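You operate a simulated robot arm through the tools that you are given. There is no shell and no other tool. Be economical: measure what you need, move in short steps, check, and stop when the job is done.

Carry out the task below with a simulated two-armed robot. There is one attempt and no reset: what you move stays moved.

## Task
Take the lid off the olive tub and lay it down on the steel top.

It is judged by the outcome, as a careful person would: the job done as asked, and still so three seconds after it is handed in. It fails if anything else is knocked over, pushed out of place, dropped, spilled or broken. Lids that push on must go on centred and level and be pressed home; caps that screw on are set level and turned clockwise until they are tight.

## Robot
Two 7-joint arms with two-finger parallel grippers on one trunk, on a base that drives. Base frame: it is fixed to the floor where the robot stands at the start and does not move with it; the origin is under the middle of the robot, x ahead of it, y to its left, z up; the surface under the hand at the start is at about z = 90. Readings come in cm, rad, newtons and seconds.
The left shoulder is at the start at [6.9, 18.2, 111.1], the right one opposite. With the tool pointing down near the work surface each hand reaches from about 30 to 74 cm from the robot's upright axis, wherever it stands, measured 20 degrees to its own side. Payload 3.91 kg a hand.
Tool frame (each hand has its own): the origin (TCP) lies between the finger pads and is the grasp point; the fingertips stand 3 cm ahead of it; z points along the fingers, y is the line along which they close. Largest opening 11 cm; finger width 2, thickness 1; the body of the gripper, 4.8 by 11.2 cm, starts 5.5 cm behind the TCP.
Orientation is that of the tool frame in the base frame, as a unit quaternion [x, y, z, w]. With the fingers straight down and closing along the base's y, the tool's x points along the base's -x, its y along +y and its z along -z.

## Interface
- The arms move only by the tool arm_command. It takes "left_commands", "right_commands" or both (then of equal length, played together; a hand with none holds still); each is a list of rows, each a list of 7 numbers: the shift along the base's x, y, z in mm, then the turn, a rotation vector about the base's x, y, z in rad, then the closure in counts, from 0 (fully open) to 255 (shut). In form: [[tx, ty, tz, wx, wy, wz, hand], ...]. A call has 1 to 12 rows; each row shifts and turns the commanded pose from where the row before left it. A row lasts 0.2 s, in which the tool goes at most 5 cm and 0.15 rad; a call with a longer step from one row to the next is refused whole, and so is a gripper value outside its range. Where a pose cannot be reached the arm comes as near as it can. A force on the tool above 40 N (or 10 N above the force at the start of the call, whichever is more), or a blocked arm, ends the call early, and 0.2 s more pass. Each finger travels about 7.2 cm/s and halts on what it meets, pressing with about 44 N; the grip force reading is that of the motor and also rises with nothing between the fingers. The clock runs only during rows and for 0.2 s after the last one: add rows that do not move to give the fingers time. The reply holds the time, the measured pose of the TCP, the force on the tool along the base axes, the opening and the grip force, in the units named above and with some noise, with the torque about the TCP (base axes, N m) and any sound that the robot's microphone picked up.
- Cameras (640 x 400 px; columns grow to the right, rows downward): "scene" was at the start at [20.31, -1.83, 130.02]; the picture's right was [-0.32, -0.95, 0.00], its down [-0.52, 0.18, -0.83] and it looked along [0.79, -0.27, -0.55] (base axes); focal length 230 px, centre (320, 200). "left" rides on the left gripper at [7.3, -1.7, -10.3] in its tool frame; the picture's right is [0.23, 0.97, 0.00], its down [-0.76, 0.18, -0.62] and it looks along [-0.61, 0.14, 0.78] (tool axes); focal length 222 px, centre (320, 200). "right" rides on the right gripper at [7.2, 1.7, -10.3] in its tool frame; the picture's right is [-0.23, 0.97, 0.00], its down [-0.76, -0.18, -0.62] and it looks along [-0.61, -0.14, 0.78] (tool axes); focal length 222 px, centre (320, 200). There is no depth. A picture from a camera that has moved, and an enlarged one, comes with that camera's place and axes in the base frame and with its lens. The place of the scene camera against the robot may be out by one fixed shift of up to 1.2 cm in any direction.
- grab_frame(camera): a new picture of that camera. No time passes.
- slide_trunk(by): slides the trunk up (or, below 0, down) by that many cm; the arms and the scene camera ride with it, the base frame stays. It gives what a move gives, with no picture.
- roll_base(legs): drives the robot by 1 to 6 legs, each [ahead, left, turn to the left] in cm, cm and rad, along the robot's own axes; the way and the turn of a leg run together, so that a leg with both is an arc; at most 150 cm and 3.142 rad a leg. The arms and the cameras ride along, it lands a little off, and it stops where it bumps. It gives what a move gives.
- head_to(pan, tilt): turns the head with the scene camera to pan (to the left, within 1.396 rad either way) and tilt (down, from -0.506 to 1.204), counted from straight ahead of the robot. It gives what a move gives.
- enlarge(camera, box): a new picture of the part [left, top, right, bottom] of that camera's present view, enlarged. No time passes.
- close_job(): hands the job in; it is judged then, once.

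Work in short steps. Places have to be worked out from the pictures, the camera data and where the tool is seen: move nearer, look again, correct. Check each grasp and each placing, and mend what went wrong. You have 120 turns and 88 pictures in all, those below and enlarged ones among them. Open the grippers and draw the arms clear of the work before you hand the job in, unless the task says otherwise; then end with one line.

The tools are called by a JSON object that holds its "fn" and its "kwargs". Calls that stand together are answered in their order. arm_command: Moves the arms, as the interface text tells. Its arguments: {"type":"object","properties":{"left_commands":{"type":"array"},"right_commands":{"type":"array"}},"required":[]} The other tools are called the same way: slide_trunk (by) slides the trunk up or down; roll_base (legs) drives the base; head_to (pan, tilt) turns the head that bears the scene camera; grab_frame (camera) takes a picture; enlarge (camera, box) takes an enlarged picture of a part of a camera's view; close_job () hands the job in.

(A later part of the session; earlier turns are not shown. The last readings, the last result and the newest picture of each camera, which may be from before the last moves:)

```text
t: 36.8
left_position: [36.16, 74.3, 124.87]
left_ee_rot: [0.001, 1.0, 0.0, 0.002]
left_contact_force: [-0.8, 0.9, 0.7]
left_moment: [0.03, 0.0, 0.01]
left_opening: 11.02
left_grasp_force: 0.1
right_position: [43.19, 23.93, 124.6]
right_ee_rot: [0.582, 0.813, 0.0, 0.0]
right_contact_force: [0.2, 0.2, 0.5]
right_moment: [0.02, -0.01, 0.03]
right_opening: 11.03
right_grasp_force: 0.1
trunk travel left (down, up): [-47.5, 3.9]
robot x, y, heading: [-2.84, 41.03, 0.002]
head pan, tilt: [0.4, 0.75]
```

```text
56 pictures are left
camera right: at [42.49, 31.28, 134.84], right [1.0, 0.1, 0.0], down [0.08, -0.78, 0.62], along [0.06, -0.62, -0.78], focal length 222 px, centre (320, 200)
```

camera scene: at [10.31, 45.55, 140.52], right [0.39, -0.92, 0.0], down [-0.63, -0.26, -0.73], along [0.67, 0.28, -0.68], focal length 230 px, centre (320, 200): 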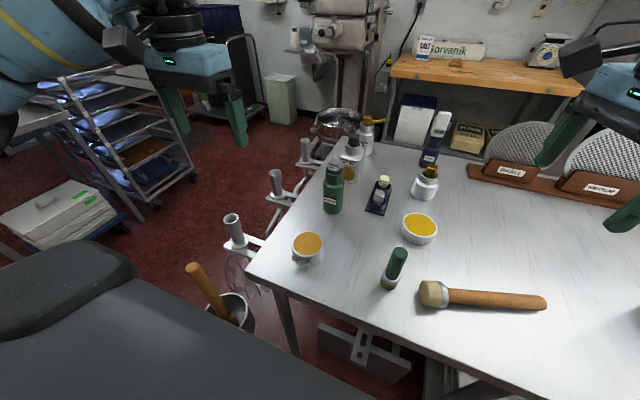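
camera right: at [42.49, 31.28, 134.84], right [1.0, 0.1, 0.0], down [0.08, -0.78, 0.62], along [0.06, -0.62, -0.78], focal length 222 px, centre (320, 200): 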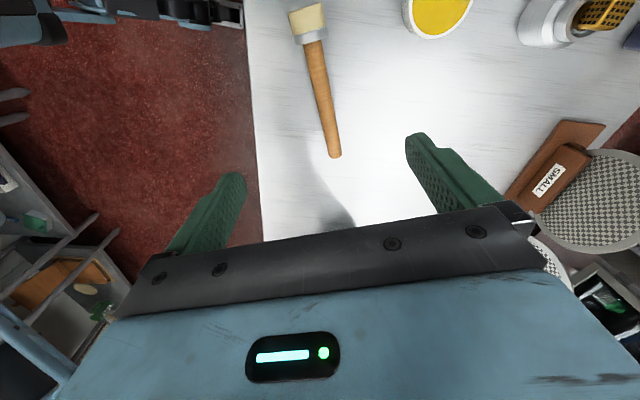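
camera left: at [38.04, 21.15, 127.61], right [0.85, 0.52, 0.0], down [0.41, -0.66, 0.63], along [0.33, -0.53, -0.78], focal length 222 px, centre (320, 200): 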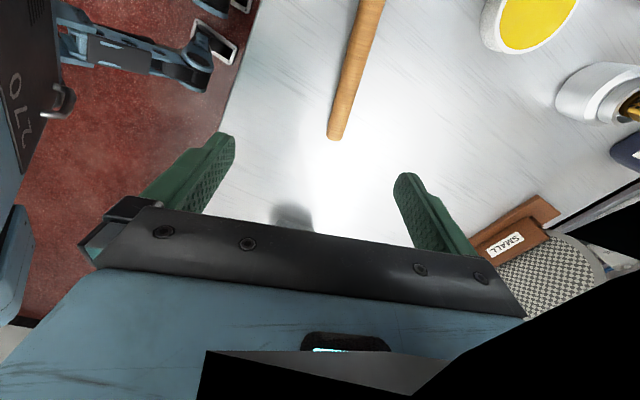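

The wrist view gives the brush axis well: foot face (40.3, 32.9), handle end (47.6, 9.5). I tilt the right hand 45° toward the foot and come down to z≈108 above the grasp point.

{"fn": "arm_command", "kwargs": {"right_commands": [[2, -6.7, -25, 0.125, 0.039, -0.004, 0], [2, -6.7, -25, 0.125, 0.039, -0.004, 0], [2, -6.7, -25, 0.125, 0.039, -0.004, 0], [2, -6.7, -25, 0.125, 0.039, -0.004, 0], [2, -6.7, -25, 0.125, 0.039, -0.004, 0], [2, -6.7, -25, 0.125, 0.039, -0.004, 0], [0, 0, 0, 0, 0, 0, 0]]}}

{"fn": "grab_frame", "kwargs": {"camera": "right"}}

{"fn": "head_to", "kwargs": {"pan": -0.3, "tilt": 0.75}}

{"fn": "grab_frame", "kwargs": {"camera": "scene"}}

```text
t: 38.4
left_position: [36.25, 74.34, 124.97]
left_ee_rot: [0.002, 1.0, 0.0, 0.001]
left_contact_force: [0.8, -0.1, -0.2]
left_moment: [0.01, -0.03, -0.03]
left_opening: 10.99
left_grasp_force: 0.1
right_position: [44.41, 19.83, 109.43]
right_ee_rot: [0.547, 0.744, 0.232, -0.305]
right_contact_force: [-0.2, 0.3, 0.2]
right_moment: [-0.05, 0.02, 0.01]
right_opening: 11.01
right_grasp_force: 0.1
trunk travel left (down, up): [-47.5, 3.9]
robot x, y, heading: [-2.93, 41.51, -0.004]
head pan, tilt: [0.4, 0.75]
```

```text
55 pictures are left
camera right: at [46.56, 18.18, 121.94], right [0.98, 0.13, -0.15], down [0.12, -0.99, -0.1], along [-0.16, 0.08, -0.98], focal length 222 px, centre (320, 200)
```

right: 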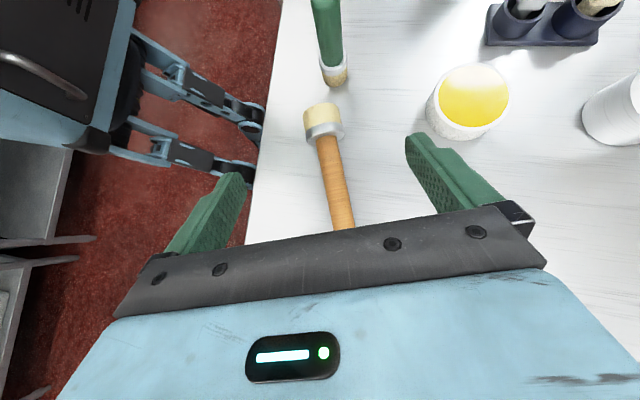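

```text
t: 39.5
left_position: [36.04, 74.47, 125.01]
left_ee_rot: [0.001, 1.0, -0.001, 0.003]
left_contact_force: [0.6, -0.1, 0.6]
left_moment: [0.02, -0.01, 0.03]
left_opening: 11.01
left_grasp_force: 0.0
right_position: [44.49, 19.71, 109.6]
right_ee_rot: [0.548, 0.744, 0.231, -0.305]
right_contact_force: [-0.7, -0.9, -0.5]
right_moment: [-0.01, 0.0, -0.01]
right_opening: 10.98
right_grasp_force: 0.1
trunk travel left (down, up): [-47.5, 3.9]
robot x, y, heading: [-3.1, 41.3, -0.0]
head pan, tilt: [-0.3, 0.75]
```

```text
54 pictures are left
camera scene: at [10.58, 39.89, 140.52], right [-0.3, -0.95, 0.0], down [-0.65, 0.2, -0.73], along [0.7, -0.22, -0.68], focal length 230 px, centre (320, 200)
```

scene: 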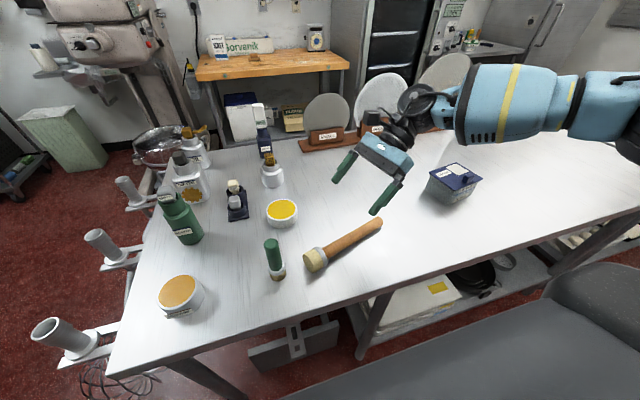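

The forearm is high and the tub and everything else are clear. I descend toward the handle with the fingers at about 6 cm opening, stopping at z≈95 to check.

{"fn": "arm_command", "kwargs": {"right_commands": [[0, 0, -25, 0, 0, 0, 100], [0, 0, -30, 0, 0, 0, 110], [0, 0, -35, 0, 0, 0, 110], [0, 0, -30, 0, 0, 0, 110], [0, 0, -20, 0, 0, 0, 110], [0, 0, -5, 0, 0, 0, 110], [0, 0, 0, 0, 0, 0, 110]]}}

{"fn": "grab_frame", "kwargs": {"camera": "right"}}

{"fn": "enlarge", "kwargs": {"camera": "scene", "box": [230, 140, 470, 310]}}

```text
t: 41.0
left_position: [36.15, 74.35, 124.98]
left_ee_rot: [0.002, 1.0, 0.001, 0.001]
left_contact_force: [-0.8, 0.0, -0.9]
left_moment: [-0.01, -0.03, 0.0]
left_opening: 10.99
left_grasp_force: 0.0
right_position: [44.34, 19.97, 95.01]
right_ee_rot: [0.548, 0.744, 0.231, -0.305]
right_contact_force: [0.0, -0.9, 0.0]
right_moment: [-0.02, 0.02, 0.01]
right_opening: 6.28
right_grasp_force: 0.2
trunk travel left (down, up): [-47.5, 3.9]
robot x, y, heading: [-2.98, 41.41, -0.004]
head pan, tilt: [-0.3, 0.75]
```

```text
53 pictures are left
camera right: at [46.58, 18.26, 107.44], right [0.98, 0.13, -0.15], down [0.12, -0.99, -0.1], along [-0.16, 0.08, -0.98], focal length 222 px, centre (320, 200)
```

right: 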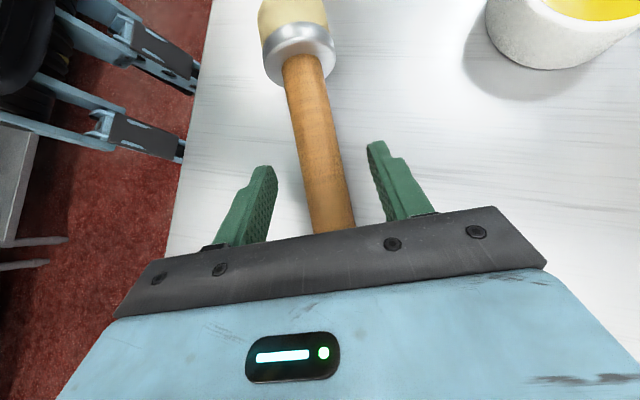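

```text
2.35 times, centred on (350, 225) of scene
camera zoom: at [10.57, 39.88, 140.52], right [-0.3, -0.95, 0.0], down [-0.65, 0.2, -0.73], along [0.7, -0.22, -0.68], focal length 542 px, centre (249, 141)
```

zoom: 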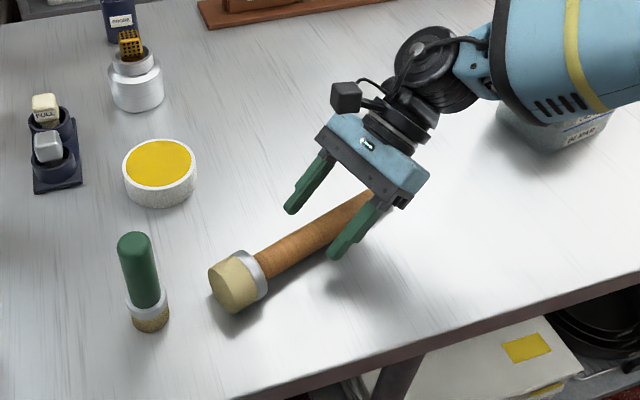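

The handle lies between the fingers. I lower to z≈93.4 and close on it.

{"fn": "arm_command", "kwargs": {"right_commands": [[0, 0, -8, 0, 0, 0, 110], [0, 0, -8, 0, 0, 0, 110], [0, 0, 0, 0, 0, 0, 110], [0, 0, 0, 0, 0, 0, 150], [0, 0, 0, 0, 0, 0, 175], [0, 0, 0, 0, 0, 0, 200], [0, 0, 0, 0, 0, 0, 255], [0, 0, 0, 0, 0, 0, 255], [0, 0, 0, 0, 0, 0, 255]]}}

{"fn": "grab_frame", "kwargs": {"camera": "right"}}

```text
t: 43.0
left_position: [36.04, 74.3, 124.89]
left_ee_rot: [0.002, 1.0, 0.0, 0.002]
left_contact_force: [-0.1, 0.2, 0.4]
left_moment: [0.03, 0.04, 0.01]
left_opening: 10.98
left_grasp_force: 0.1
right_position: [44.42, 19.94, 93.49]
right_ee_rot: [0.547, 0.745, 0.231, -0.305]
right_contact_force: [-0.9, -0.8, 3.1]
right_moment: [0.02, 0.04, 0.31]
right_opening: 2.73
right_grasp_force: 43.7
trunk travel left (down, up): [-47.5, 3.9]
robot x, y, heading: [-3.04, 41.17, 0.0]
head pan, tilt: [-0.3, 0.75]
```

```text
51 pictures are left
camera right: at [46.56, 18.27, 105.9], right [0.98, 0.13, -0.15], down [0.12, -0.99, -0.1], along [-0.16, 0.08, -0.98], focal length 222 px, centre (320, 200)
```

right: 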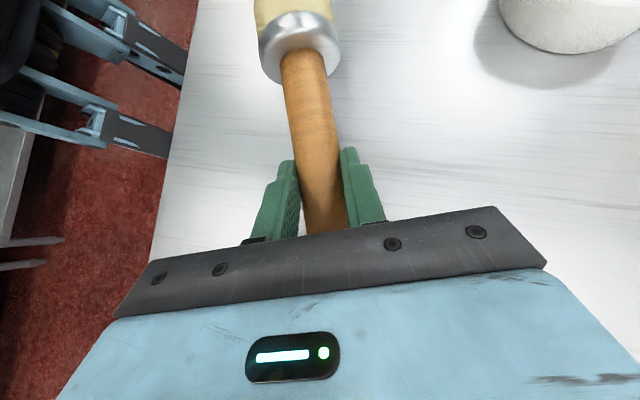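

The handle is gripped. I lift it 13 cm and undo the tilt so the foot swings downward.

{"fn": "arm_command", "kwargs": {"right_commands": [[0, 0, 15, 0, 0, 0, 255], [0, 0, 30, 0, 0, 0, 255], [0, 0, 30, -0.125, -0.039, 0, 255], [0, 0, 30, -0.125, -0.039, 0, 255], [0, 0, 30, -0.125, -0.039, 0, 255], [0, 0, 15, -0.125, -0.039, 0, 255], [0, 0, 0, -0.125, -0.039, 0, 255], [0, 0, 0, -0.125, -0.039, 0, 255], [0, 0, 0, 0, 0, 0, 255]]}}

{"fn": "grab_frame", "kwargs": {"camera": "right"}}

{"fn": "grab_frame", "kwargs": {"camera": "scene"}}

```text
t: 45.0
left_position: [36.17, 74.43, 124.98]
left_ee_rot: [0.002, 1.0, 0.0, 0.002]
left_contact_force: [0.7, 0.1, -0.5]
left_moment: [0.01, 0.0, 0.01]
left_opening: 11.01
left_grasp_force: 0.1
right_position: [44.51, 19.7, 108.4]
right_ee_rot: [0.592, 0.806, 0.004, 0.003]
right_contact_force: [-0.4, -0.7, 0.5]
right_moment: [-0.04, -0.01, 0.01]
right_opening: 0.0
right_grasp_force: 37.6
trunk travel left (down, up): [-47.5, 3.9]
robot x, y, heading: [-2.79, 41.47, 0.0]
head pan, tilt: [-0.3, 0.75]
```

```text
50 pictures are left
camera right: at [43.73, 27.29, 118.74], right [1.0, 0.08, 0.01], down [0.05, -0.78, 0.62], along [0.06, -0.62, -0.78], focal length 222 px, centre (320, 200)
```

right: 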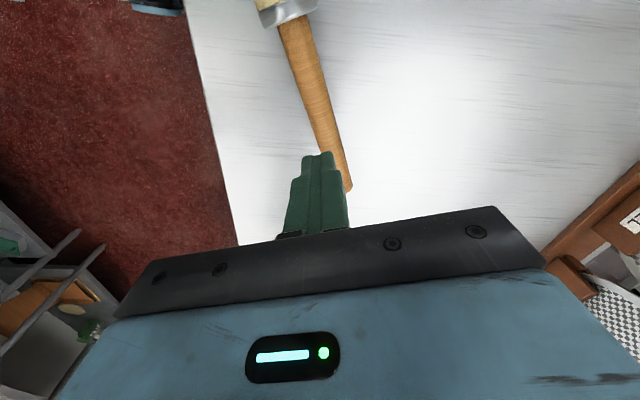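

```text
49 pictures are left
camera scene: at [10.57, 39.86, 140.52], right [-0.3, -0.95, 0.0], down [-0.65, 0.2, -0.73], along [0.7, -0.22, -0.68], focal length 230 px, centre (320, 200)
```

scene: 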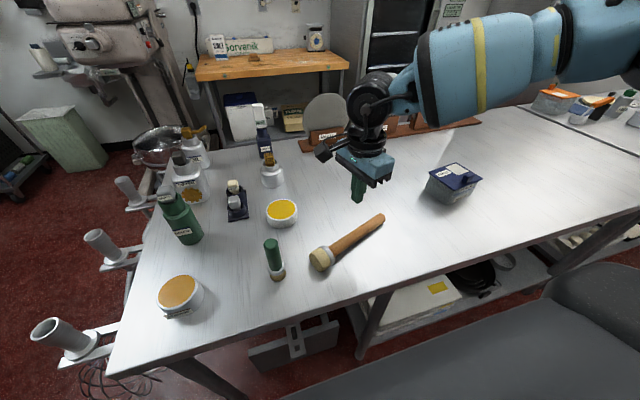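

The round handle slipped out because the 45° tilt put only the fingertips' edge past its middle; the brush is still lying, slightly shifted. I retry with 30° tilt, aligned to its new axis (‑67°), and go deeper.

{"fn": "arm_command", "kwargs": {"right_commands": [[0, 0, 0, 0, 0, 0.05, 110], [0, 0, 0, 0, 0, 0.05, 110], [1, -2, -20, 0.1205, 0.0514, 0, 110], [1, -2, -20, 0.1205, 0.0514, 0, 110], [1, -2, -25, 0.1205, 0.0514, 0, 110], [0, -2, -25, 0.1205, 0.0514, 0, 110], [0, 0, -25, 0, 0, 0, 110], [0, 0, -15, 0, 0, 0, 110], [0, 0, 0, 0, 0, 0, 110]]}}

{"fn": "grab_frame", "kwargs": {"camera": "right"}}

```text
t: 47.0
left_position: [36.2, 74.47, 124.95]
left_ee_rot: [0.002, 1.0, 0.0, 0.002]
left_contact_force: [-0.3, 0.0, -0.2]
left_moment: [-0.01, 0.0, 0.01]
left_opening: 10.98
left_grasp_force: 0.1
right_position: [44.7, 19.15, 95.47]
right_ee_rot: [0.532, 0.806, 0.147, -0.214]
right_contact_force: [-0.3, -0.4, 0.2]
right_moment: [-0.01, 0.0, -0.04]
right_opening: 6.26
right_grasp_force: 0.0
trunk travel left (down, up): [-47.5, 3.9]
robot x, y, heading: [-3.0, 41.23, -0.007]
head pan, tilt: [-0.3, 0.75]
```

```text
48 pictures are left
camera right: at [45.76, 20.73, 108.04], right [0.97, 0.2, -0.1], down [0.21, -0.96, 0.16], along [-0.07, -0.18, -0.98], focal length 222 px, centre (320, 200)
```

right: 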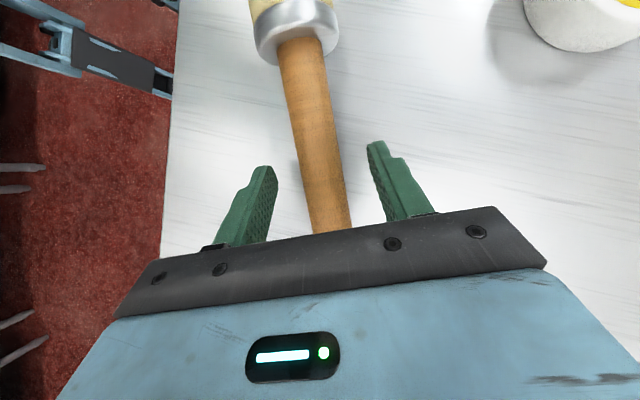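

Well aligned and centred. I lower to z≈93.3 and close.

{"fn": "arm_command", "kwargs": {"right_commands": [[0, 0, -10, 0, 0, 0, 110], [0, 0, -8, 0, 0, 0, 110], [0, 0, -4, 0, 0, 0, 110], [0, 0, 0, 0, 0, 0, 150], [0, 0, 0, 0, 0, 0, 175], [0, 0, 0, 0, 0, 0, 200], [0, 0, 0, 0, 0, 0, 255], [0, 0, 0, 0, 0, 0, 255], [0, 0, 0, 0, 0, 0, 255]]}}

{"fn": "arm_command", "kwargs": {"right_commands": [[0, 0, 5, 0, 0, 0, 255], [0, 0, 10, 0, 0, 0, 255], [0, 0, 10, 0, 0, 0, 255], [0, 0, 10, 0, 0, 0, 255], [0, 0, 0, 0, 0, 0, 255]]}}

{"fn": "grab_frame", "kwargs": {"camera": "scene"}}

```text
t: 49.0
left_position: [36.23, 74.31, 125.03]
left_ee_rot: [0.002, 1.0, 0.0, 0.001]
left_contact_force: [0.3, -0.2, 0.2]
left_moment: [0.01, -0.01, 0.03]
left_opening: 10.99
left_grasp_force: 0.0
right_position: [44.7, 19.02, 93.36]
right_ee_rot: [0.532, 0.806, 0.146, -0.213]
right_contact_force: [-0.9, -0.1, 2.5]
right_moment: [-0.08, 0.08, 0.41]
right_opening: 2.79
right_grasp_force: 43.8
trunk travel left (down, up): [-47.5, 3.9]
robot x, y, heading: [-2.91, 41.54, -0.002]
head pan, tilt: [-0.3, 0.75]
```

```text
t: 50.2
left_position: [36.23, 74.4, 124.94]
left_ee_rot: [0.002, 1.0, -0.001, 0.002]
left_contact_force: [0.1, 0.5, 0.5]
left_moment: [-0.02, -0.01, 0.0]
left_opening: 11.0
left_grasp_force: 0.1
right_position: [44.66, 19.05, 96.75]
right_ee_rot: [0.532, 0.806, 0.147, -0.213]
right_contact_force: [-0.5, 0.2, -1.3]
right_moment: [0.0, 0.04, 0.34]
right_opening: 2.77
right_grasp_force: 44.4
trunk travel left (down, up): [-47.5, 3.9]
robot x, y, heading: [-2.79, 41.83, -0.004]
head pan, tilt: [-0.3, 0.75]
```

```text
47 pictures are left
camera scene: at [10.6, 39.87, 140.52], right [-0.3, -0.95, 0.0], down [-0.65, 0.2, -0.73], along [0.7, -0.22, -0.68], focal length 230 px, centre (320, 200)
```

scene: 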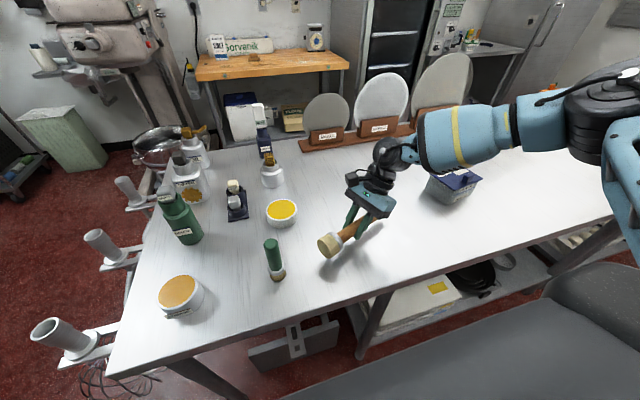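

The brush is lifted and held. I raise it further and bring the tool vertical.

{"fn": "arm_command", "kwargs": {"right_commands": [[0, 0, 20, 0, 0, 0, 255], [0, 0, 25, 0, 0, 0, 255], [0, 0, 25, 0, 0, 0, 255], [0, 0, 25, 0, 0, 0, 255], [0, 0, 25, -0.1205, -0.0514, 0, 255], [0, 0, 20, -0.1205, -0.0514, 0, 255], [0, 0, 0, -0.1205, -0.0514, 0, 255], [0, 0, 0, -0.1205, -0.0514, 0, 255], [0, 0, 0, 0, 0, 0, 255]]}}

{"fn": "grab_frame", "kwargs": {"camera": "scene"}}

```text
t: 52.2
left_position: [36.16, 74.35, 124.93]
left_ee_rot: [0.002, 1.0, 0.0, 0.001]
left_contact_force: [-0.3, -0.4, -0.7]
left_moment: [0.0, 0.02, -0.03]
left_opening: 11.0
left_grasp_force: 0.2
right_position: [44.71, 19.03, 110.71]
right_ee_rot: [0.55, 0.835, 0.003, 0.003]
right_contact_force: [0.5, -0.4, -0.6]
right_moment: [-0.04, -0.01, -0.01]
right_opening: 2.78
right_grasp_force: 43.5
trunk travel left (down, up): [-47.5, 3.9]
robot x, y, heading: [-2.61, 41.54, -0.005]
head pan, tilt: [-0.3, 0.75]
```

```text
46 pictures are left
camera scene: at [10.58, 39.86, 140.52], right [-0.3, -0.95, 0.0], down [-0.65, 0.2, -0.73], along [0.7, -0.22, -0.68], focal length 230 px, centre (320, 200)
```

scene: 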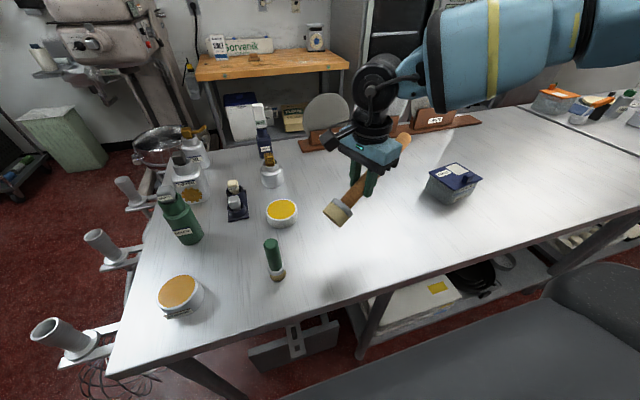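

Held firmly. Now I yaw the hand to point ahead, so the brush foot comes round toward the robot side.

{"fn": "arm_command", "kwargs": {"right_commands": [[0, 0, 5, 0, 0, 0.1459, 255], [0, 0, 5, 0, 0, 0.1459, 255], [0, 0, 0, 0, 0, 0.1459, 255], [0, 0, 0, 0, 0, 0.1459, 255], [0, 0, 0, 0, 0, 0.1459, 255], [0, 0, 0, 0, 0, 0.1459, 255], [0, 0, 0, 0, 0, 0.1459, 255], [0, 0, 0, 0, 0, 0.1459, 255], [0, 0, 0, 0, 0, 0, 255]]}}

{"fn": "roll_base", "kwargs": {"legs": [[-12, 0, 0]]}}

```text
t: 54.2
left_position: [36.24, 74.45, 125.01]
left_ee_rot: [0.002, 1.0, 0.0, 0.001]
left_contact_force: [0.7, 0.2, -0.8]
left_moment: [0.03, 0.01, -0.02]
left_opening: 11.0
left_grasp_force: 0.0
right_position: [44.79, 19.09, 111.74]
right_ee_rot: [-0.002, 1.0, 0.004, 0.0]
right_contact_force: [-0.6, -0.6, -0.1]
right_moment: [0.01, -0.05, -0.02]
right_opening: 2.79
right_grasp_force: 43.9
trunk travel left (down, up): [-47.5, 3.9]
robot x, y, heading: [-2.62, 41.44, -0.006]
head pan, tilt: [-0.3, 0.75]
```

```text
t: 55.5
left_position: [24.42, 74.44, 124.96]
left_ee_rot: [0.002, 1.0, 0.001, 0.001]
left_contact_force: [-0.3, -0.6, -0.4]
left_moment: [0.02, 0.04, -0.01]
left_opening: 11.02
left_grasp_force: 0.0
right_position: [32.85, 19.15, 111.68]
right_ee_rot: [-0.002, 1.0, 0.004, 0.0]
right_contact_force: [-0.1, -0.1, -0.5]
right_moment: [-0.01, -0.01, 0.03]
right_opening: 2.79
right_grasp_force: 44.1
trunk travel left (down, up): [-47.5, 3.9]
robot x, y, heading: [-14.79, 41.19, -0.003]
head pan, tilt: [-0.3, 0.75]
```

Now I tilt the hand 60° toward +x, bringing the brush upright, while moving toward its old spot at height.

{"fn": "arm_command", "kwargs": {"right_commands": [[8, 9, 3, 0, -0.131, 0, 255], [8, 9, 3, 0, -0.131, 0, 255], [8, 9, 3, 0, -0.131, 0, 255], [8, 9, 3, 0, -0.131, 0, 255], [8, 9, 0, 0, -0.131, 0, 255], [8, 9, 0, 0, -0.131, 0, 255], [8, 9, 0, 0, -0.131, 0, 255], [8, 9, 0, 0, -0.131, 0, 255], [0, 0, 0, 0, 0, 0, 255]]}}

{"fn": "grab_frame", "kwargs": {"camera": "scene"}}

{"fn": "grab_frame", "kwargs": {"camera": "right"}}

```text
t: 57.5
left_position: [24.21, 74.47, 124.94]
left_ee_rot: [0.002, 1.0, 0.0, 0.001]
left_contact_force: [-0.6, 0.9, 0.1]
left_moment: [-0.02, -0.01, -0.07]
left_opening: 11.02
left_grasp_force: 0.0
right_position: [39.23, 26.22, 112.93]
right_ee_rot: [-0.004, 0.865, 0.004, 0.501]
right_contact_force: [1.0, 0.4, -0.6]
right_moment: [-0.01, 0.06, -0.02]
right_opening: 2.79
right_grasp_force: 43.9
trunk travel left (down, up): [-47.5, 3.9]
robot x, y, heading: [-14.84, 41.31, -0.005]
head pan, tilt: [-0.3, 0.75]
```

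```text
45 pictures are left
camera scene: at [-1.33, 39.92, 140.53], right [-0.3, -0.95, 0.0], down [-0.65, 0.2, -0.73], along [0.7, -0.22, -0.68], focal length 230 px, centre (320, 200)
```

scene: 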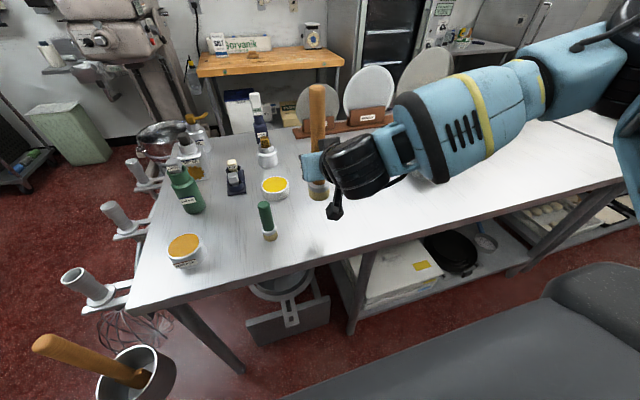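

```text
44 pictures are left
camera right: at [26.65, 27.88, 111.78], right [0.1, 0.97, 0.2], down [-0.16, -0.18, 0.97], along [0.98, -0.13, 0.14], focal length 222 px, centre (320, 200)
```

right: 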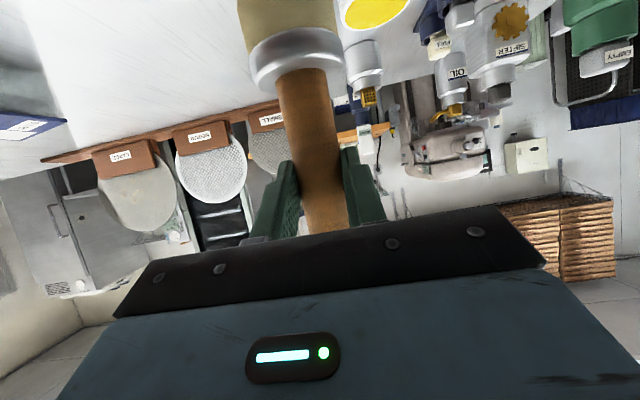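

The brush is upright and held, tilted about 2.6° sideways. I correct that tilt, shift to its old spot (40.2, 28.2), and lower most of the way.

{"fn": "arm_command", "kwargs": {"right_commands": [[-5, 10, 0, -0.045, 0, 0, 255], [0, 10, -10, 0, 0, 0, 255], [0, 0, -15, 0, 0, 0, 255], [0, 0, -20, 0, 0, 0, 255], [0, 0, -20, 0, 0, 0, 255], [0, 0, -12, 0, 0, 0, 255], [0, 0, 0, 0, 0, 0, 255]]}}

{"fn": "enlarge", "kwargs": {"camera": "scene", "box": [230, 80, 430, 260]}}

{"fn": "grab_frame", "kwargs": {"camera": "right"}}

```text
t: 59.1
left_position: [24.2, 74.34, 124.85]
left_ee_rot: [0.002, 1.0, 0.0, 0.001]
left_contact_force: [0.9, 0.4, -0.4]
left_moment: [-0.01, -0.02, 0.0]
left_opening: 11.0
left_grasp_force: 0.1
right_position: [38.73, 28.2, 105.23]
right_ee_rot: [-0.015, 0.866, -0.015, 0.5]
right_contact_force: [0.0, 0.1, -0.6]
right_moment: [0.0, 0.03, 0.01]
right_opening: 2.77
right_grasp_force: 44.1
trunk travel left (down, up): [-47.5, 3.9]
robot x, y, heading: [-14.7, 41.51, -0.005]
head pan, tilt: [-0.3, 0.75]
```

```text
2.22 times, centred on (330, 170) of scene
camera zoom: at [-1.3, 39.92, 140.52], right [-0.3, -0.95, 0.0], down [-0.65, 0.2, -0.73], along [0.7, -0.22, -0.68], focal length 512 px, centre (298, 267)
```

zoom: 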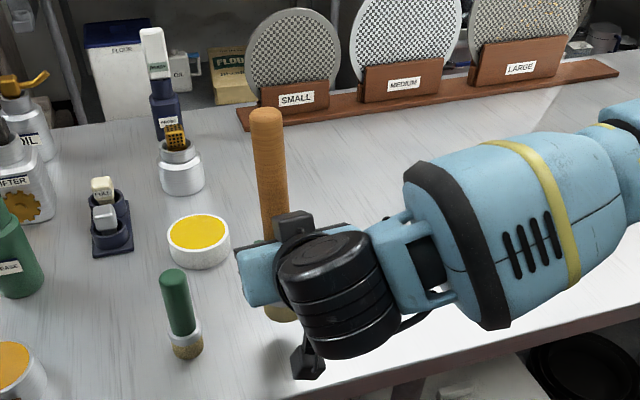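

```text
42 pictures are left
camera right: at [26.17, 29.83, 103.95], right [0.1, 0.98, 0.16], down [-0.16, -0.14, 0.98], along [0.98, -0.13, 0.14], focal length 222 px, centre (320, 200)
```

right: 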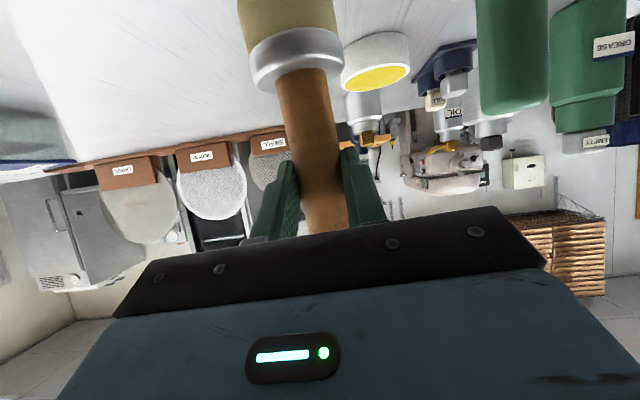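

Foot bottom should be about 1.5–2 cm above the table. I lower in small steps and watch the force.

{"fn": "arm_command", "kwargs": {"right_commands": [[0, 0, -4, 0, 0, 0, 255], [0, 0, -4, 0, 0, 0, 255], [0, 0, -3, 0, 0, 0, 255], [0, 0, -2, 0, 0, 0, 255], [0, 0, 0, 0, 0, 0, 255]]}}

{"fn": "enlarge", "kwargs": {"camera": "right", "box": [200, 0, 440, 150]}}

```text
t: 60.3
left_position: [24.22, 74.47, 124.86]
left_ee_rot: [0.002, 1.0, 0.0, 0.001]
left_contact_force: [0.1, -0.4, 0.4]
left_moment: [0.02, 0.0, 0.02]
left_opening: 10.98
left_grasp_force: 0.1
right_position: [38.81, 28.17, 103.96]
right_ee_rot: [-0.015, 0.865, -0.016, 0.501]
right_contact_force: [0.5, -0.4, -0.5]
right_moment: [0.0, 0.02, 0.03]
right_opening: 2.8
right_grasp_force: 43.8
trunk travel left (down, up): [-47.5, 3.9]
robot x, y, heading: [-15.12, 41.37, -0.002]
head pan, tilt: [-0.3, 0.75]
```

```text
2.67 times, centred on (320, 75) of right
camera zoom: at [26.18, 29.79, 102.7], right [0.1, 0.98, 0.16], down [-0.16, -0.14, 0.98], along [0.98, -0.13, 0.14], focal length 592 px, centre (320, 533)
```

zoom: 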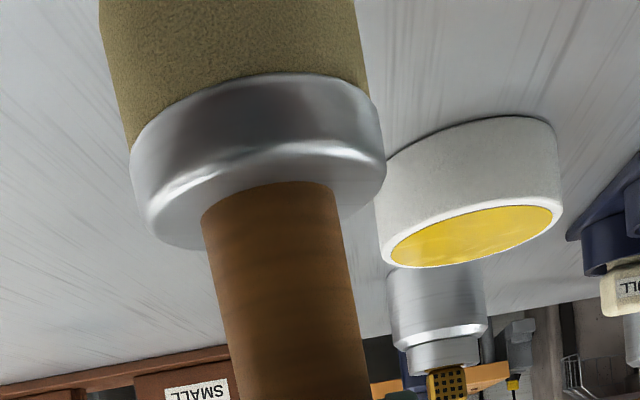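

No contact yet; I keep lowering.

{"fn": "arm_command", "kwargs": {"right_commands": [[0, 0, -2, 0, 0, 0, 255], [0, 0, -2, 0, 0, 0, 255], [0, 0, -2, 0, 0, 0, 255], [0, 0, 0, 0, 0, 0, 255]]}}

```text
t: 61.3
left_position: [24.27, 74.45, 124.96]
left_ee_rot: [0.001, 1.0, 0.0, 0.001]
left_contact_force: [0.5, 0.5, -0.9]
left_moment: [0.01, 0.01, 0.01]
left_opening: 11.02
left_grasp_force: 0.1
right_position: [38.71, 28.01, 103.44]
right_ee_rot: [-0.015, 0.865, -0.015, 0.501]
right_contact_force: [0.6, 0.0, -0.1]
right_moment: [0.0, 0.03, 0.02]
right_opening: 2.79
right_grasp_force: 44.2
trunk travel left (down, up): [-47.5, 3.9]
robot x, y, heading: [-14.61, 41.29, -0.006]
head pan, tilt: [-0.3, 0.75]
```

{"fn": "arm_command", "kwargs": {"right_commands": [[0, 0, -2, 0, 0, 0, 255], [0, 0, -2, 0, 0, 0, 255], [0, 0, -2, 0, 0, 0, 255], [0, 0, 0, 0, 0, 0, 255]]}}

{"fn": "enlarge", "kwargs": {"camera": "scene", "box": [260, 90, 380, 240]}}

```text
t: 62.3
left_position: [24.42, 74.5, 124.95]
left_ee_rot: [0.002, 1.0, -0.001, 0.001]
left_contact_force: [-0.6, 0.8, 0.3]
left_moment: [0.02, 0.0, -0.02]
left_opening: 11.0
left_grasp_force: 0.0
right_position: [38.67, 27.91, 102.94]
right_ee_rot: [-0.015, 0.866, -0.015, 0.5]
right_contact_force: [0.0, -0.5, -1.7]
right_moment: [-0.01, 0.04, 0.03]
right_opening: 2.77
right_grasp_force: 44.1
right hand out of reach, approached as far as the arm can: row 1
trunk travel left (down, up): [-47.5, 3.9]
robot x, y, heading: [-14.68, 41.39, 0.0]
head pan, tilt: [-0.3, 0.75]
```

```text
2.67 times, centred on (320, 165) of scene
camera zoom: at [-1.29, 39.92, 140.52], right [-0.3, -0.95, 0.0], down [-0.65, 0.2, -0.73], along [0.7, -0.22, -0.68], focal length 614 px, centre (320, 293)
```

zoom: 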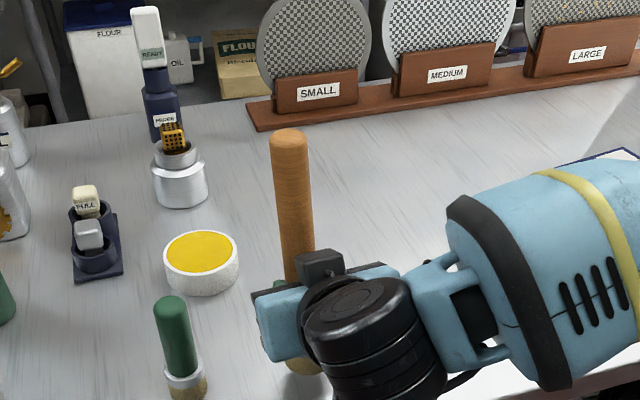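

The arm is at its reach limit, so I lower the last bit with the trunk, half a centimetre at a time.

{"fn": "slide_trunk", "kwargs": {"by": -0.5}}

{"fn": "enlarge", "kwargs": {"camera": "right", "box": [200, 0, 440, 150]}}

```text
t: 62.8
left_position: [24.3, 74.36, 124.38]
left_ee_rot: [0.002, 1.0, 0.0, 0.001]
left_contact_force: [-0.4, 0.5, 1.2]
left_moment: [-0.01, 0.0, 0.0]
left_opening: 11.0
left_grasp_force: 0.1
right_position: [38.76, 27.92, 102.3]
right_ee_rot: [-0.014, 0.866, -0.017, 0.5]
right_contact_force: [-0.9, -0.1, -1.4]
right_moment: [0.0, 0.05, -0.02]
right_opening: 2.76
right_grasp_force: 43.6
trunk travel left (down, up): [-47.0, 4.4]
robot x, y, heading: [-14.72, 41.38, -0.005]
head pan, tilt: [-0.3, 0.75]
```

```text
2.67 times, centred on (320, 75) of right
camera zoom: at [26.14, 29.53, 101.12], right [0.1, 0.98, 0.16], down [-0.16, -0.14, 0.98], along [0.98, -0.13, 0.14], focal length 592 px, centre (320, 533)
```

zoom: 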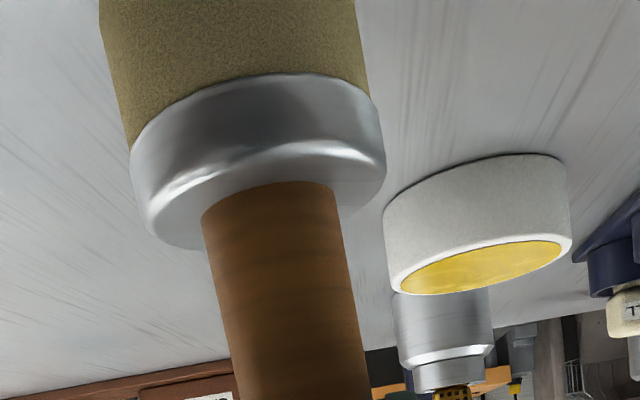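

Not touching yet; geometry suggests around 0.5–1 cm left. I continue in small trunk steps.

{"fn": "slide_trunk", "kwargs": {"by": -0.4}}

{"fn": "slide_trunk", "kwargs": {"by": -0.2}}

```text
t: 63.4
left_position: [24.21, 74.27, 124.11]
left_ee_rot: [0.001, 1.0, 0.0, 0.001]
left_contact_force: [-0.1, 0.3, 0.0]
left_moment: [-0.01, 0.01, 0.01]
left_opening: 10.99
left_grasp_force: 0.0
right_position: [38.6, 27.96, 101.94]
right_ee_rot: [-0.015, 0.865, -0.016, 0.501]
right_contact_force: [0.0, 0.3, -1.1]
right_moment: [-0.02, 0.0, -0.01]
right_opening: 2.78
right_grasp_force: 44.0
trunk travel left (down, up): [-46.6, 4.8]
robot x, y, heading: [-14.93, 40.96, -0.005]
head pan, tilt: [-0.3, 0.75]
```

```text
t: 63.9
left_position: [24.2, 74.47, 123.85]
left_ee_rot: [0.001, 1.0, 0.0, 0.001]
left_contact_force: [0.0, 0.6, -0.5]
left_moment: [-0.03, -0.02, 0.01]
left_opening: 10.97
left_grasp_force: 0.0
right_position: [38.64, 27.96, 101.71]
right_ee_rot: [-0.014, 0.865, -0.016, 0.501]
right_contact_force: [-0.3, -0.5, -1.2]
right_moment: [0.05, 0.02, -0.01]
right_opening: 2.77
right_grasp_force: 44.6
trunk travel left (down, up): [-46.4, 5.0]
robot x, y, heading: [-14.54, 41.5, -0.002]
head pan, tilt: [-0.3, 0.75]
```

{"fn": "slide_trunk", "kwargs": {"by": -0.3}}

{"fn": "enlarge", "kwargs": {"camera": "right", "box": [200, 0, 440, 150]}}

```text
t: 64.4
left_position: [24.29, 74.34, 123.4]
left_ee_rot: [0.001, 1.0, -0.001, 0.0]
left_contact_force: [0.8, -0.5, 0.6]
left_moment: [0.01, 0.03, -0.02]
left_opening: 10.99
left_grasp_force: 0.0
right_position: [38.71, 28.12, 101.4]
right_ee_rot: [-0.015, 0.866, -0.015, 0.5]
right_contact_force: [-0.4, -0.3, -1.5]
right_moment: [0.0, 0.03, 0.0]
right_opening: 2.78
right_grasp_force: 43.5
trunk travel left (down, up): [-46.1, 5.3]
robot x, y, heading: [-15.03, 41.35, -0.002]
head pan, tilt: [-0.3, 0.75]
```

```text
2.67 times, centred on (320, 75) of right
camera zoom: at [26.12, 29.53, 100.2], right [0.1, 0.98, 0.16], down [-0.16, -0.14, 0.98], along [0.98, -0.13, 0.14], focal length 592 px, centre (320, 533)
```

zoom: 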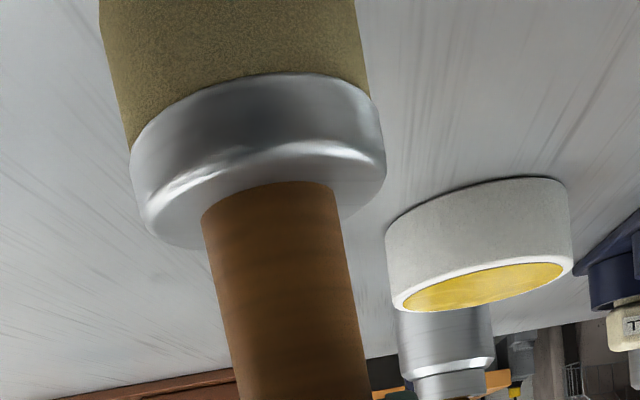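

Close now by geometry (bottom ≈ 90.4). I go on in 2 mm steps until contact shows.

{"fn": "slide_trunk", "kwargs": {"by": -0.2}}

{"fn": "slide_trunk", "kwargs": {"by": -0.2}}

{"fn": "slide_trunk", "kwargs": {"by": -0.2}}

```text
t: 64.9
left_position: [24.25, 74.46, 123.45]
left_ee_rot: [0.002, 1.0, 0.001, 0.0]
left_contact_force: [0.0, -0.4, 0.0]
left_moment: [0.01, 0.0, 0.01]
left_opening: 11.0
left_grasp_force: 0.1
right_position: [38.62, 28.01, 101.28]
right_ee_rot: [-0.014, 0.865, -0.017, 0.501]
right_contact_force: [0.4, 0.2, -0.9]
right_moment: [0.0, 0.04, -0.03]
right_opening: 2.76
right_grasp_force: 44.1
trunk travel left (down, up): [-45.9, 5.5]
robot x, y, heading: [-14.9, 41.68, 0.001]
head pan, tilt: [-0.3, 0.75]
```

```text
t: 65.4
left_position: [24.36, 74.43, 123.02]
left_ee_rot: [0.002, 1.0, 0.0, 0.001]
left_contact_force: [-1.4, 0.7, -0.3]
left_moment: [-0.01, 0.04, 0.01]
left_opening: 10.98
left_grasp_force: 0.1
right_position: [38.75, 27.92, 100.88]
right_ee_rot: [-0.014, 0.865, -0.017, 0.501]
right_contact_force: [0.7, 1.1, -1.6]
right_moment: [0.0, 0.02, 0.01]
right_opening: 2.78
right_grasp_force: 43.5
trunk travel left (down, up): [-45.7, 5.7]
robot x, y, heading: [-14.38, 41.47, -0.002]
head pan, tilt: [-0.3, 0.75]
```

```text
t: 66.0
left_position: [24.27, 74.37, 122.89]
left_ee_rot: [0.002, 1.0, -0.001, 0.002]
left_contact_force: [0.5, 0.0, 0.7]
left_moment: [0.0, 0.03, 0.02]
left_opening: 11.02
left_grasp_force: 0.1
right_position: [38.71, 27.99, 100.79]
right_ee_rot: [-0.014, 0.865, -0.017, 0.501]
right_contact_force: [0.3, -0.6, -0.6]
right_moment: [0.04, 0.05, 0.04]
right_opening: 2.77
right_grasp_force: 43.9
trunk travel left (down, up): [-45.5, 5.9]
robot x, y, heading: [-14.57, 41.45, -0.003]
head pan, tilt: [-0.3, 0.75]
```

Still hanging free; continue in 2 mm steps.

{"fn": "slide_trunk", "kwargs": {"by": -0.2}}

{"fn": "slide_trunk", "kwargs": {"by": -0.2}}

{"fn": "enlarge", "kwargs": {"camera": "scene", "box": [260, 150, 380, 250]}}

```text
t: 66.5
left_position: [24.31, 74.38, 122.76]
left_ee_rot: [0.002, 1.0, 0.0, 0.001]
left_contact_force: [-0.2, 1.1, 0.6]
left_moment: [0.01, 0.0, 0.0]
left_opening: 11.0
left_grasp_force: 0.0
right_position: [38.72, 28.0, 100.63]
right_ee_rot: [-0.015, 0.866, -0.016, 0.5]
right_contact_force: [-0.4, 0.3, -1.6]
right_moment: [-0.01, 0.02, -0.03]
right_opening: 2.74
right_grasp_force: 44.2
trunk travel left (down, up): [-45.3, 6.1]
robot x, y, heading: [-15.06, 41.49, -0.006]
head pan, tilt: [-0.3, 0.75]
```

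```text
t: 67.0
left_position: [24.17, 74.4, 122.53]
left_ee_rot: [0.002, 1.0, 0.0, 0.002]
left_contact_force: [0.7, 0.8, -0.5]
left_moment: [-0.03, -0.02, -0.01]
left_opening: 10.99
left_grasp_force: 0.1
right_position: [38.79, 27.93, 100.62]
right_ee_rot: [-0.014, 0.865, -0.016, 0.502]
right_contact_force: [-0.9, -0.5, 5.9]
right_moment: [0.03, -0.11, 0.0]
right_opening: 2.77
right_grasp_force: 44.3
trunk travel left (down, up): [-45.1, 6.3]
robot x, y, heading: [-14.79, 41.46, -0.002]
head pan, tilt: [-0.3, 0.75]
```

```text
4.00 times, centred on (320, 200) of scene
camera zoom: at [0.88, 39.91, 137.56], right [-0.3, -0.95, 0.0], down [-0.65, 0.2, -0.73], along [0.7, -0.22, -0.68], focal length 922 px, centre (320, 200)
```

zoom: 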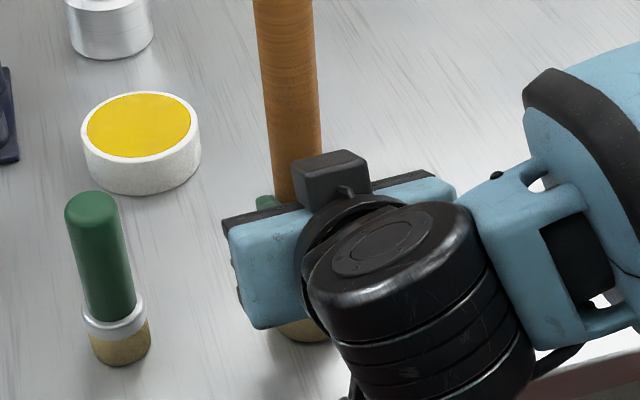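

Contact at last (+5.9 N). I open the fingers slowly just enough to free the handle.

{"fn": "arm_command", "kwargs": {"right_commands": [[0, 0, 0, 0, 0, 0, 195], [0, 0, 0, 0, 0, 0, 188], [0, 0, 0, 0, 0, 0, 184], [0, 0, 0, 0, 0, 0, 180], [0, 0, 0, 0, 0, 0, 175], [0, 0, 0, 0, 0, 0, 165], [0, 0, 0, 0, 0, 0, 150], [0, 0, 0, 0, 0, 0, 130], [0, 0, 0, 0, 0, 0, 130]]}}

{"fn": "grab_frame", "kwargs": {"camera": "right"}}

{"fn": "enlarge", "kwargs": {"camera": "scene", "box": [240, 70, 400, 250]}}

```text
t: 69.0
left_position: [24.24, 74.37, 122.52]
left_ee_rot: [0.002, 1.0, 0.0, 0.0]
left_contact_force: [0.1, -0.2, 0.2]
left_moment: [-0.02, -0.01, 0.0]
left_opening: 11.0
left_grasp_force: 0.1
right_position: [38.7, 28.03, 100.45]
right_ee_rot: [-0.014, 0.865, -0.016, 0.5]
right_contact_force: [0.3, 0.2, -0.3]
right_moment: [-0.02, 0.01, -0.05]
right_opening: 5.41
right_grasp_force: 0.1
trunk travel left (down, up): [-45.1, 6.3]
robot x, y, heading: [-14.3, 41.08, -0.001]
head pan, tilt: [-0.3, 0.75]
```

```text
36 pictures are left
camera right: at [26.13, 29.53, 99.2], right [0.1, 0.98, 0.16], down [-0.16, -0.14, 0.98], along [0.98, -0.13, 0.14], focal length 222 px, centre (320, 200)
```

right: 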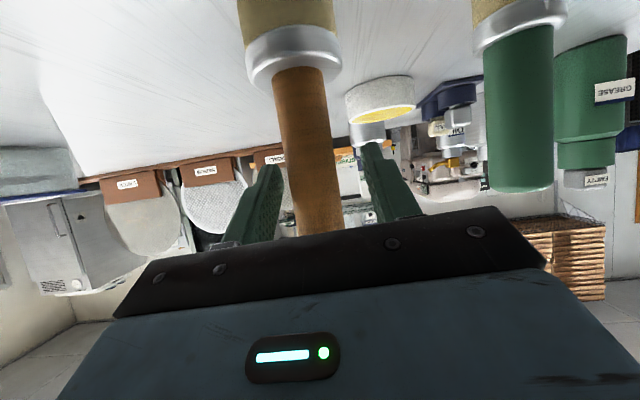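

```text
2.22 times, centred on (320, 160) of scene
camera zoom: at [0.93, 39.91, 137.55], right [-0.3, -0.95, 0.0], down [-0.65, 0.2, -0.73], along [0.7, -0.22, -0.68], focal length 512 px, centre (320, 289)
```

zoom: 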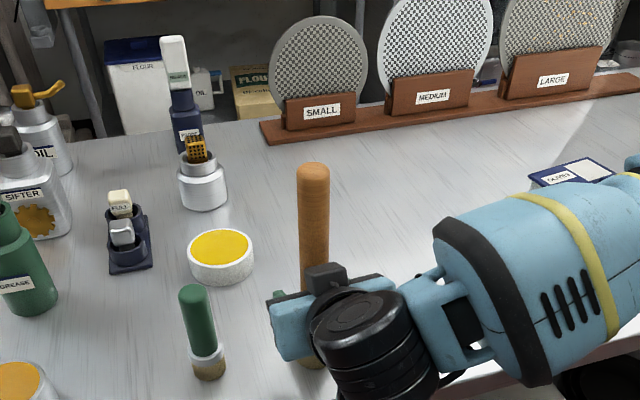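

The brush stands on its own at its old spot. I back straight out by driving the base backward, so the fingers slide off cleanly.

{"fn": "roll_base", "kwargs": {"legs": [[-14, 0, 0]]}}

{"fn": "grab_frame", "kwargs": {"camera": "scene"}}

```text
t: 70.3
left_position: [10.4, 74.58, 122.44]
left_ee_rot: [0.001, 1.0, 0.001, 0.001]
left_contact_force: [-0.7, -0.8, 0.3]
left_moment: [0.01, -0.02, -0.02]
left_opening: 10.95
left_grasp_force: 0.1
right_position: [24.9, 28.05, 100.42]
right_ee_rot: [-0.015, 0.866, -0.016, 0.5]
right_contact_force: [-0.3, 1.0, 0.5]
right_moment: [-0.02, 0.01, 0.0]
right_opening: 5.39
right_grasp_force: 0.1
trunk travel left (down, up): [-45.1, 6.3]
robot x, y, heading: [-28.85, 41.7, 0.002]
head pan, tilt: [-0.3, 0.75]
```

```text
34 pictures are left
camera scene: at [-12.91, 39.97, 137.54], right [-0.3, -0.95, 0.0], down [-0.65, 0.2, -0.73], along [0.7, -0.22, -0.68], focal length 230 px, centre (320, 200)
```

scene: 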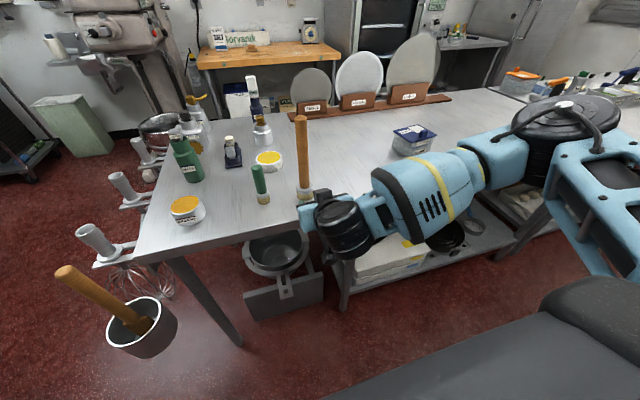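

The brush is standing where it was. Now I raise and level the right hand, and bring the left hand in, before driving back toward the tub.

{"fn": "arm_command", "kwargs": {"right_commands": [[0, 0, 15, 0, 0.131, 0, 0], [0, -5, 20, 0, 0.131, 0, 0], [5, -5, 25, 0, 0.131, 0, 0], [10, -5, 25, 0, 0.131, 0, 0], [10, -5, 25, 0, 0.131, 0, 0], [0, -5, 25, 0, 0.131, 0, 0], [0, -5, 20, 0, 0.131, 0, 0], [0, 0, 10, 0.045, 0.131, 0, 0], [0, 0, 0, 0, 0, 0, 0]], "left_commands": [[0, -15, 0, 0, 0, 0, 0], [0, -15, 0, 0, 0, 0, 0], [0, -15, 0, 0, 0, 0, 0], [0, -15, 0, 0, 0, 0, 0], [0, -15, 0, 0, 0, 0, 0], [0, -15, 0, 0, 0, 0, 0], [0, -15, 0, 0, 0, 0, 0], [0, -15, 0, 0, 0, 0, 0], [0, 0, 0, 0, 0, 0, 0]]}}

{"fn": "roll_base", "kwargs": {"legs": [[0, -60, 0]]}}

```text
t: 72.3
left_position: [10.46, 62.46, 122.43]
left_ee_rot: [-0.001, 1.0, 0.0, 0.001]
left_contact_force: [-0.6, 0.0, -0.1]
left_moment: [0.03, 0.02, 0.01]
left_opening: 11.0
left_grasp_force: 0.1
right_position: [26.46, 18.39, 117.49]
right_ee_rot: [-0.021, 1.0, 0.017, 0.0]
right_contact_force: [0.6, -0.3, -0.6]
right_moment: [0.01, 0.03, -0.02]
right_opening: 11.03
right_grasp_force: 0.0
right hand out of reach, approached as far as the arm can: row 6, 7, 8
trunk travel left (down, up): [-45.1, 6.3]
robot x, y, heading: [-28.43, 41.11, 0.002]
head pan, tilt: [-0.3, 0.75]
```

```text
t: 78.1
left_position: [10.29, 2.61, 122.55]
left_ee_rot: [-0.001, 1.0, 0.0, 0.001]
left_contact_force: [-0.4, -0.1, 0.0]
left_moment: [0.02, -0.01, -0.03]
left_opening: 11.01
left_grasp_force: 0.0
right_position: [26.56, -41.44, 117.52]
right_ee_rot: [-0.021, 1.0, 0.017, 0.001]
right_contact_force: [-0.1, -0.2, 0.2]
right_moment: [0.01, 0.0, 0.0]
right_opening: 11.01
right_grasp_force: 0.0
trunk travel left (down, up): [-45.1, 6.3]
robot x, y, heading: [-28.41, -18.79, 0.006]
head pan, tilt: [-0.3, 0.75]
```

Robot is at y≈-19 now. I drive forward to the bench with both hands high and look at the tub.

{"fn": "roll_base", "kwargs": {"legs": [[28, 0, 0]]}}

{"fn": "head_to", "kwargs": {"pan": 0.0, "tilt": 0.75}}

{"fn": "grab_frame", "kwargs": {"camera": "scene"}}

```text
t: 80.0
left_position: [38.42, 2.67, 122.6]
left_ee_rot: [-0.001, 1.0, 0.0, 0.002]
left_contact_force: [0.2, -0.3, 0.2]
left_moment: [0.02, -0.02, 0.0]
left_opening: 10.99
left_grasp_force: 0.0
right_position: [54.51, -41.4, 117.49]
right_ee_rot: [-0.022, 1.0, 0.016, 0.001]
right_contact_force: [-1.0, 0.2, 0.6]
right_moment: [0.02, 0.05, -0.02]
right_opening: 11.0
right_grasp_force: 0.1
trunk travel left (down, up): [-45.1, 6.3]
robot x, y, heading: [-0.86, -18.47, -0.003]
head pan, tilt: [-0.3, 0.75]
```

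```text
t: 80.8
left_position: [38.42, 2.7, 122.49]
left_ee_rot: [-0.002, 1.0, -0.001, 0.001]
left_contact_force: [-0.5, 0.3, 0.0]
left_moment: [0.0, 0.03, -0.02]
left_opening: 10.99
left_grasp_force: 0.0
right_position: [54.71, -41.32, 117.56]
right_ee_rot: [-0.021, 1.0, 0.017, 0.0]
right_contact_force: [-0.1, 0.0, -0.1]
right_moment: [0.0, 0.01, 0.0]
right_opening: 10.99
right_grasp_force: 0.1
trunk travel left (down, up): [-45.1, 6.3]
robot x, y, heading: [-0.55, -18.3, -0.001]
head pan, tilt: [0.0, 0.75]
```

```text
33 pictures are left
camera scene: at [15.48, -17.49, 137.55], right [0.0, -1.0, 0.0], down [-0.68, 0.0, -0.73], along [0.73, 0.0, -0.68], focal length 230 px, centre (320, 200)
```

scene: 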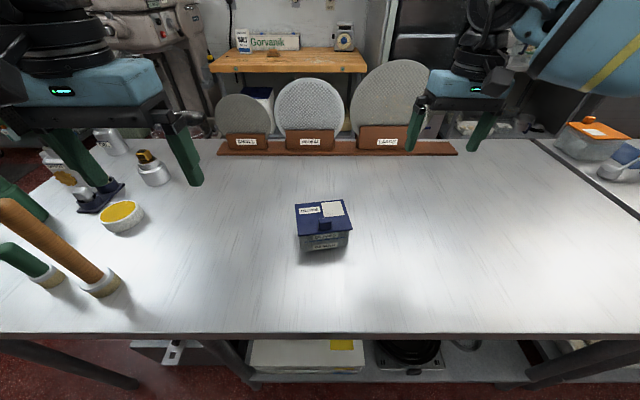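

Everything is in place and the tub stands as before. Now I yaw the right hand so it can hold the tub from its right side, and later tilt it.

{"fn": "arm_command", "kwargs": {"right_commands": [[0, 0, 0, 0, 0, -0.1464, 0], [0, 0, 0, 0, 0, -0.1464, 0], [0, 0, 0, 0, 0, -0.1464, 0], [0, 0, 0, 0, 0, -0.1464, 0], [0, 0, 0, 0, 0, -0.1464, 0], [0, 0, 0, 0, 0, -0.1464, 0], [0, 0, 0, 0, 0, -0.1464, 0], [0, 0, 0, 0, 0, -0.1464, 0], [0, 0, 0, 0, 0, -0.1464, 0], [0, 0, 0, 0, 0, -0.1464, 0], [0, 0, 0, 0, 0, 0, 0]]}}

{"fn": "arm_command", "kwargs": {"right_commands": [[0, 0, 0, 0.122, 0.0183, 0, 0], [0, 0, 0, 0.122, 0.0183, 0, 0], [0, 0, 0, 0.122, 0.0183, 0, 0], [0, 0, 0, 0.122, 0.0183, 0, 0], [0, 0, 0, 0.122, 0.0183, 0, 0], [0, 0, 0, 0.122, 0.0183, 0, 0], [0, 0, 0, 0.122, 0.0183, 0, 0], [0, 0, 0, 0.122, 0.0183, 0, 0], [0, 0, 0, 0.122, 0.0183, 0, 0], [0, 0, 0, 0, 0, 0, 0]]}}

{"fn": "grab_frame", "kwargs": {"camera": "scene"}}

```text
t: 83.2
left_position: [38.46, 2.81, 122.59]
left_ee_rot: [-0.001, 1.0, 0.0, 0.001]
left_contact_force: [-0.3, -0.4, 0.2]
left_moment: [0.02, 0.01, -0.06]
left_opening: 10.99
left_grasp_force: 0.0
right_position: [54.58, -41.27, 117.58]
right_ee_rot: [0.653, 0.757, 0.012, 0.012]
right_contact_force: [-0.2, -0.7, -0.3]
right_moment: [0.01, 0.01, 0.01]
right_opening: 10.99
right_grasp_force: 0.0
trunk travel left (down, up): [-45.1, 6.3]
robot x, y, heading: [-0.91, -18.91, 0.002]
head pan, tilt: [0.0, 0.75]
```

```text
t: 85.4
left_position: [38.35, 2.8, 122.61]
left_ee_rot: [-0.001, 1.0, 0.0, 0.001]
left_contact_force: [0.5, 0.2, 0.3]
left_moment: [0.01, 0.0, -0.01]
left_opening: 11.0
left_grasp_force: 0.1
right_position: [54.68, -41.21, 117.57]
right_ee_rot: [0.561, 0.637, 0.356, -0.39]
right_contact_force: [0.0, -0.1, -0.2]
right_moment: [0.04, 0.01, 0.0]
right_opening: 11.01
right_grasp_force: 0.0
trunk travel left (down, up): [-45.1, 6.3]
robot x, y, heading: [-0.69, -18.52, 0.005]
head pan, tilt: [0.0, 0.75]
```

```text
32 pictures are left
camera scene: at [15.48, -17.45, 137.55], right [0.0, -1.0, 0.0], down [-0.68, 0.0, -0.73], along [0.73, 0.0, -0.68], focal length 230 px, centre (320, 200)
```

scene: 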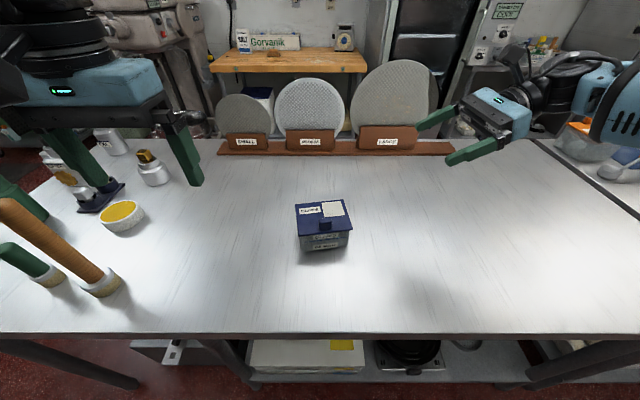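

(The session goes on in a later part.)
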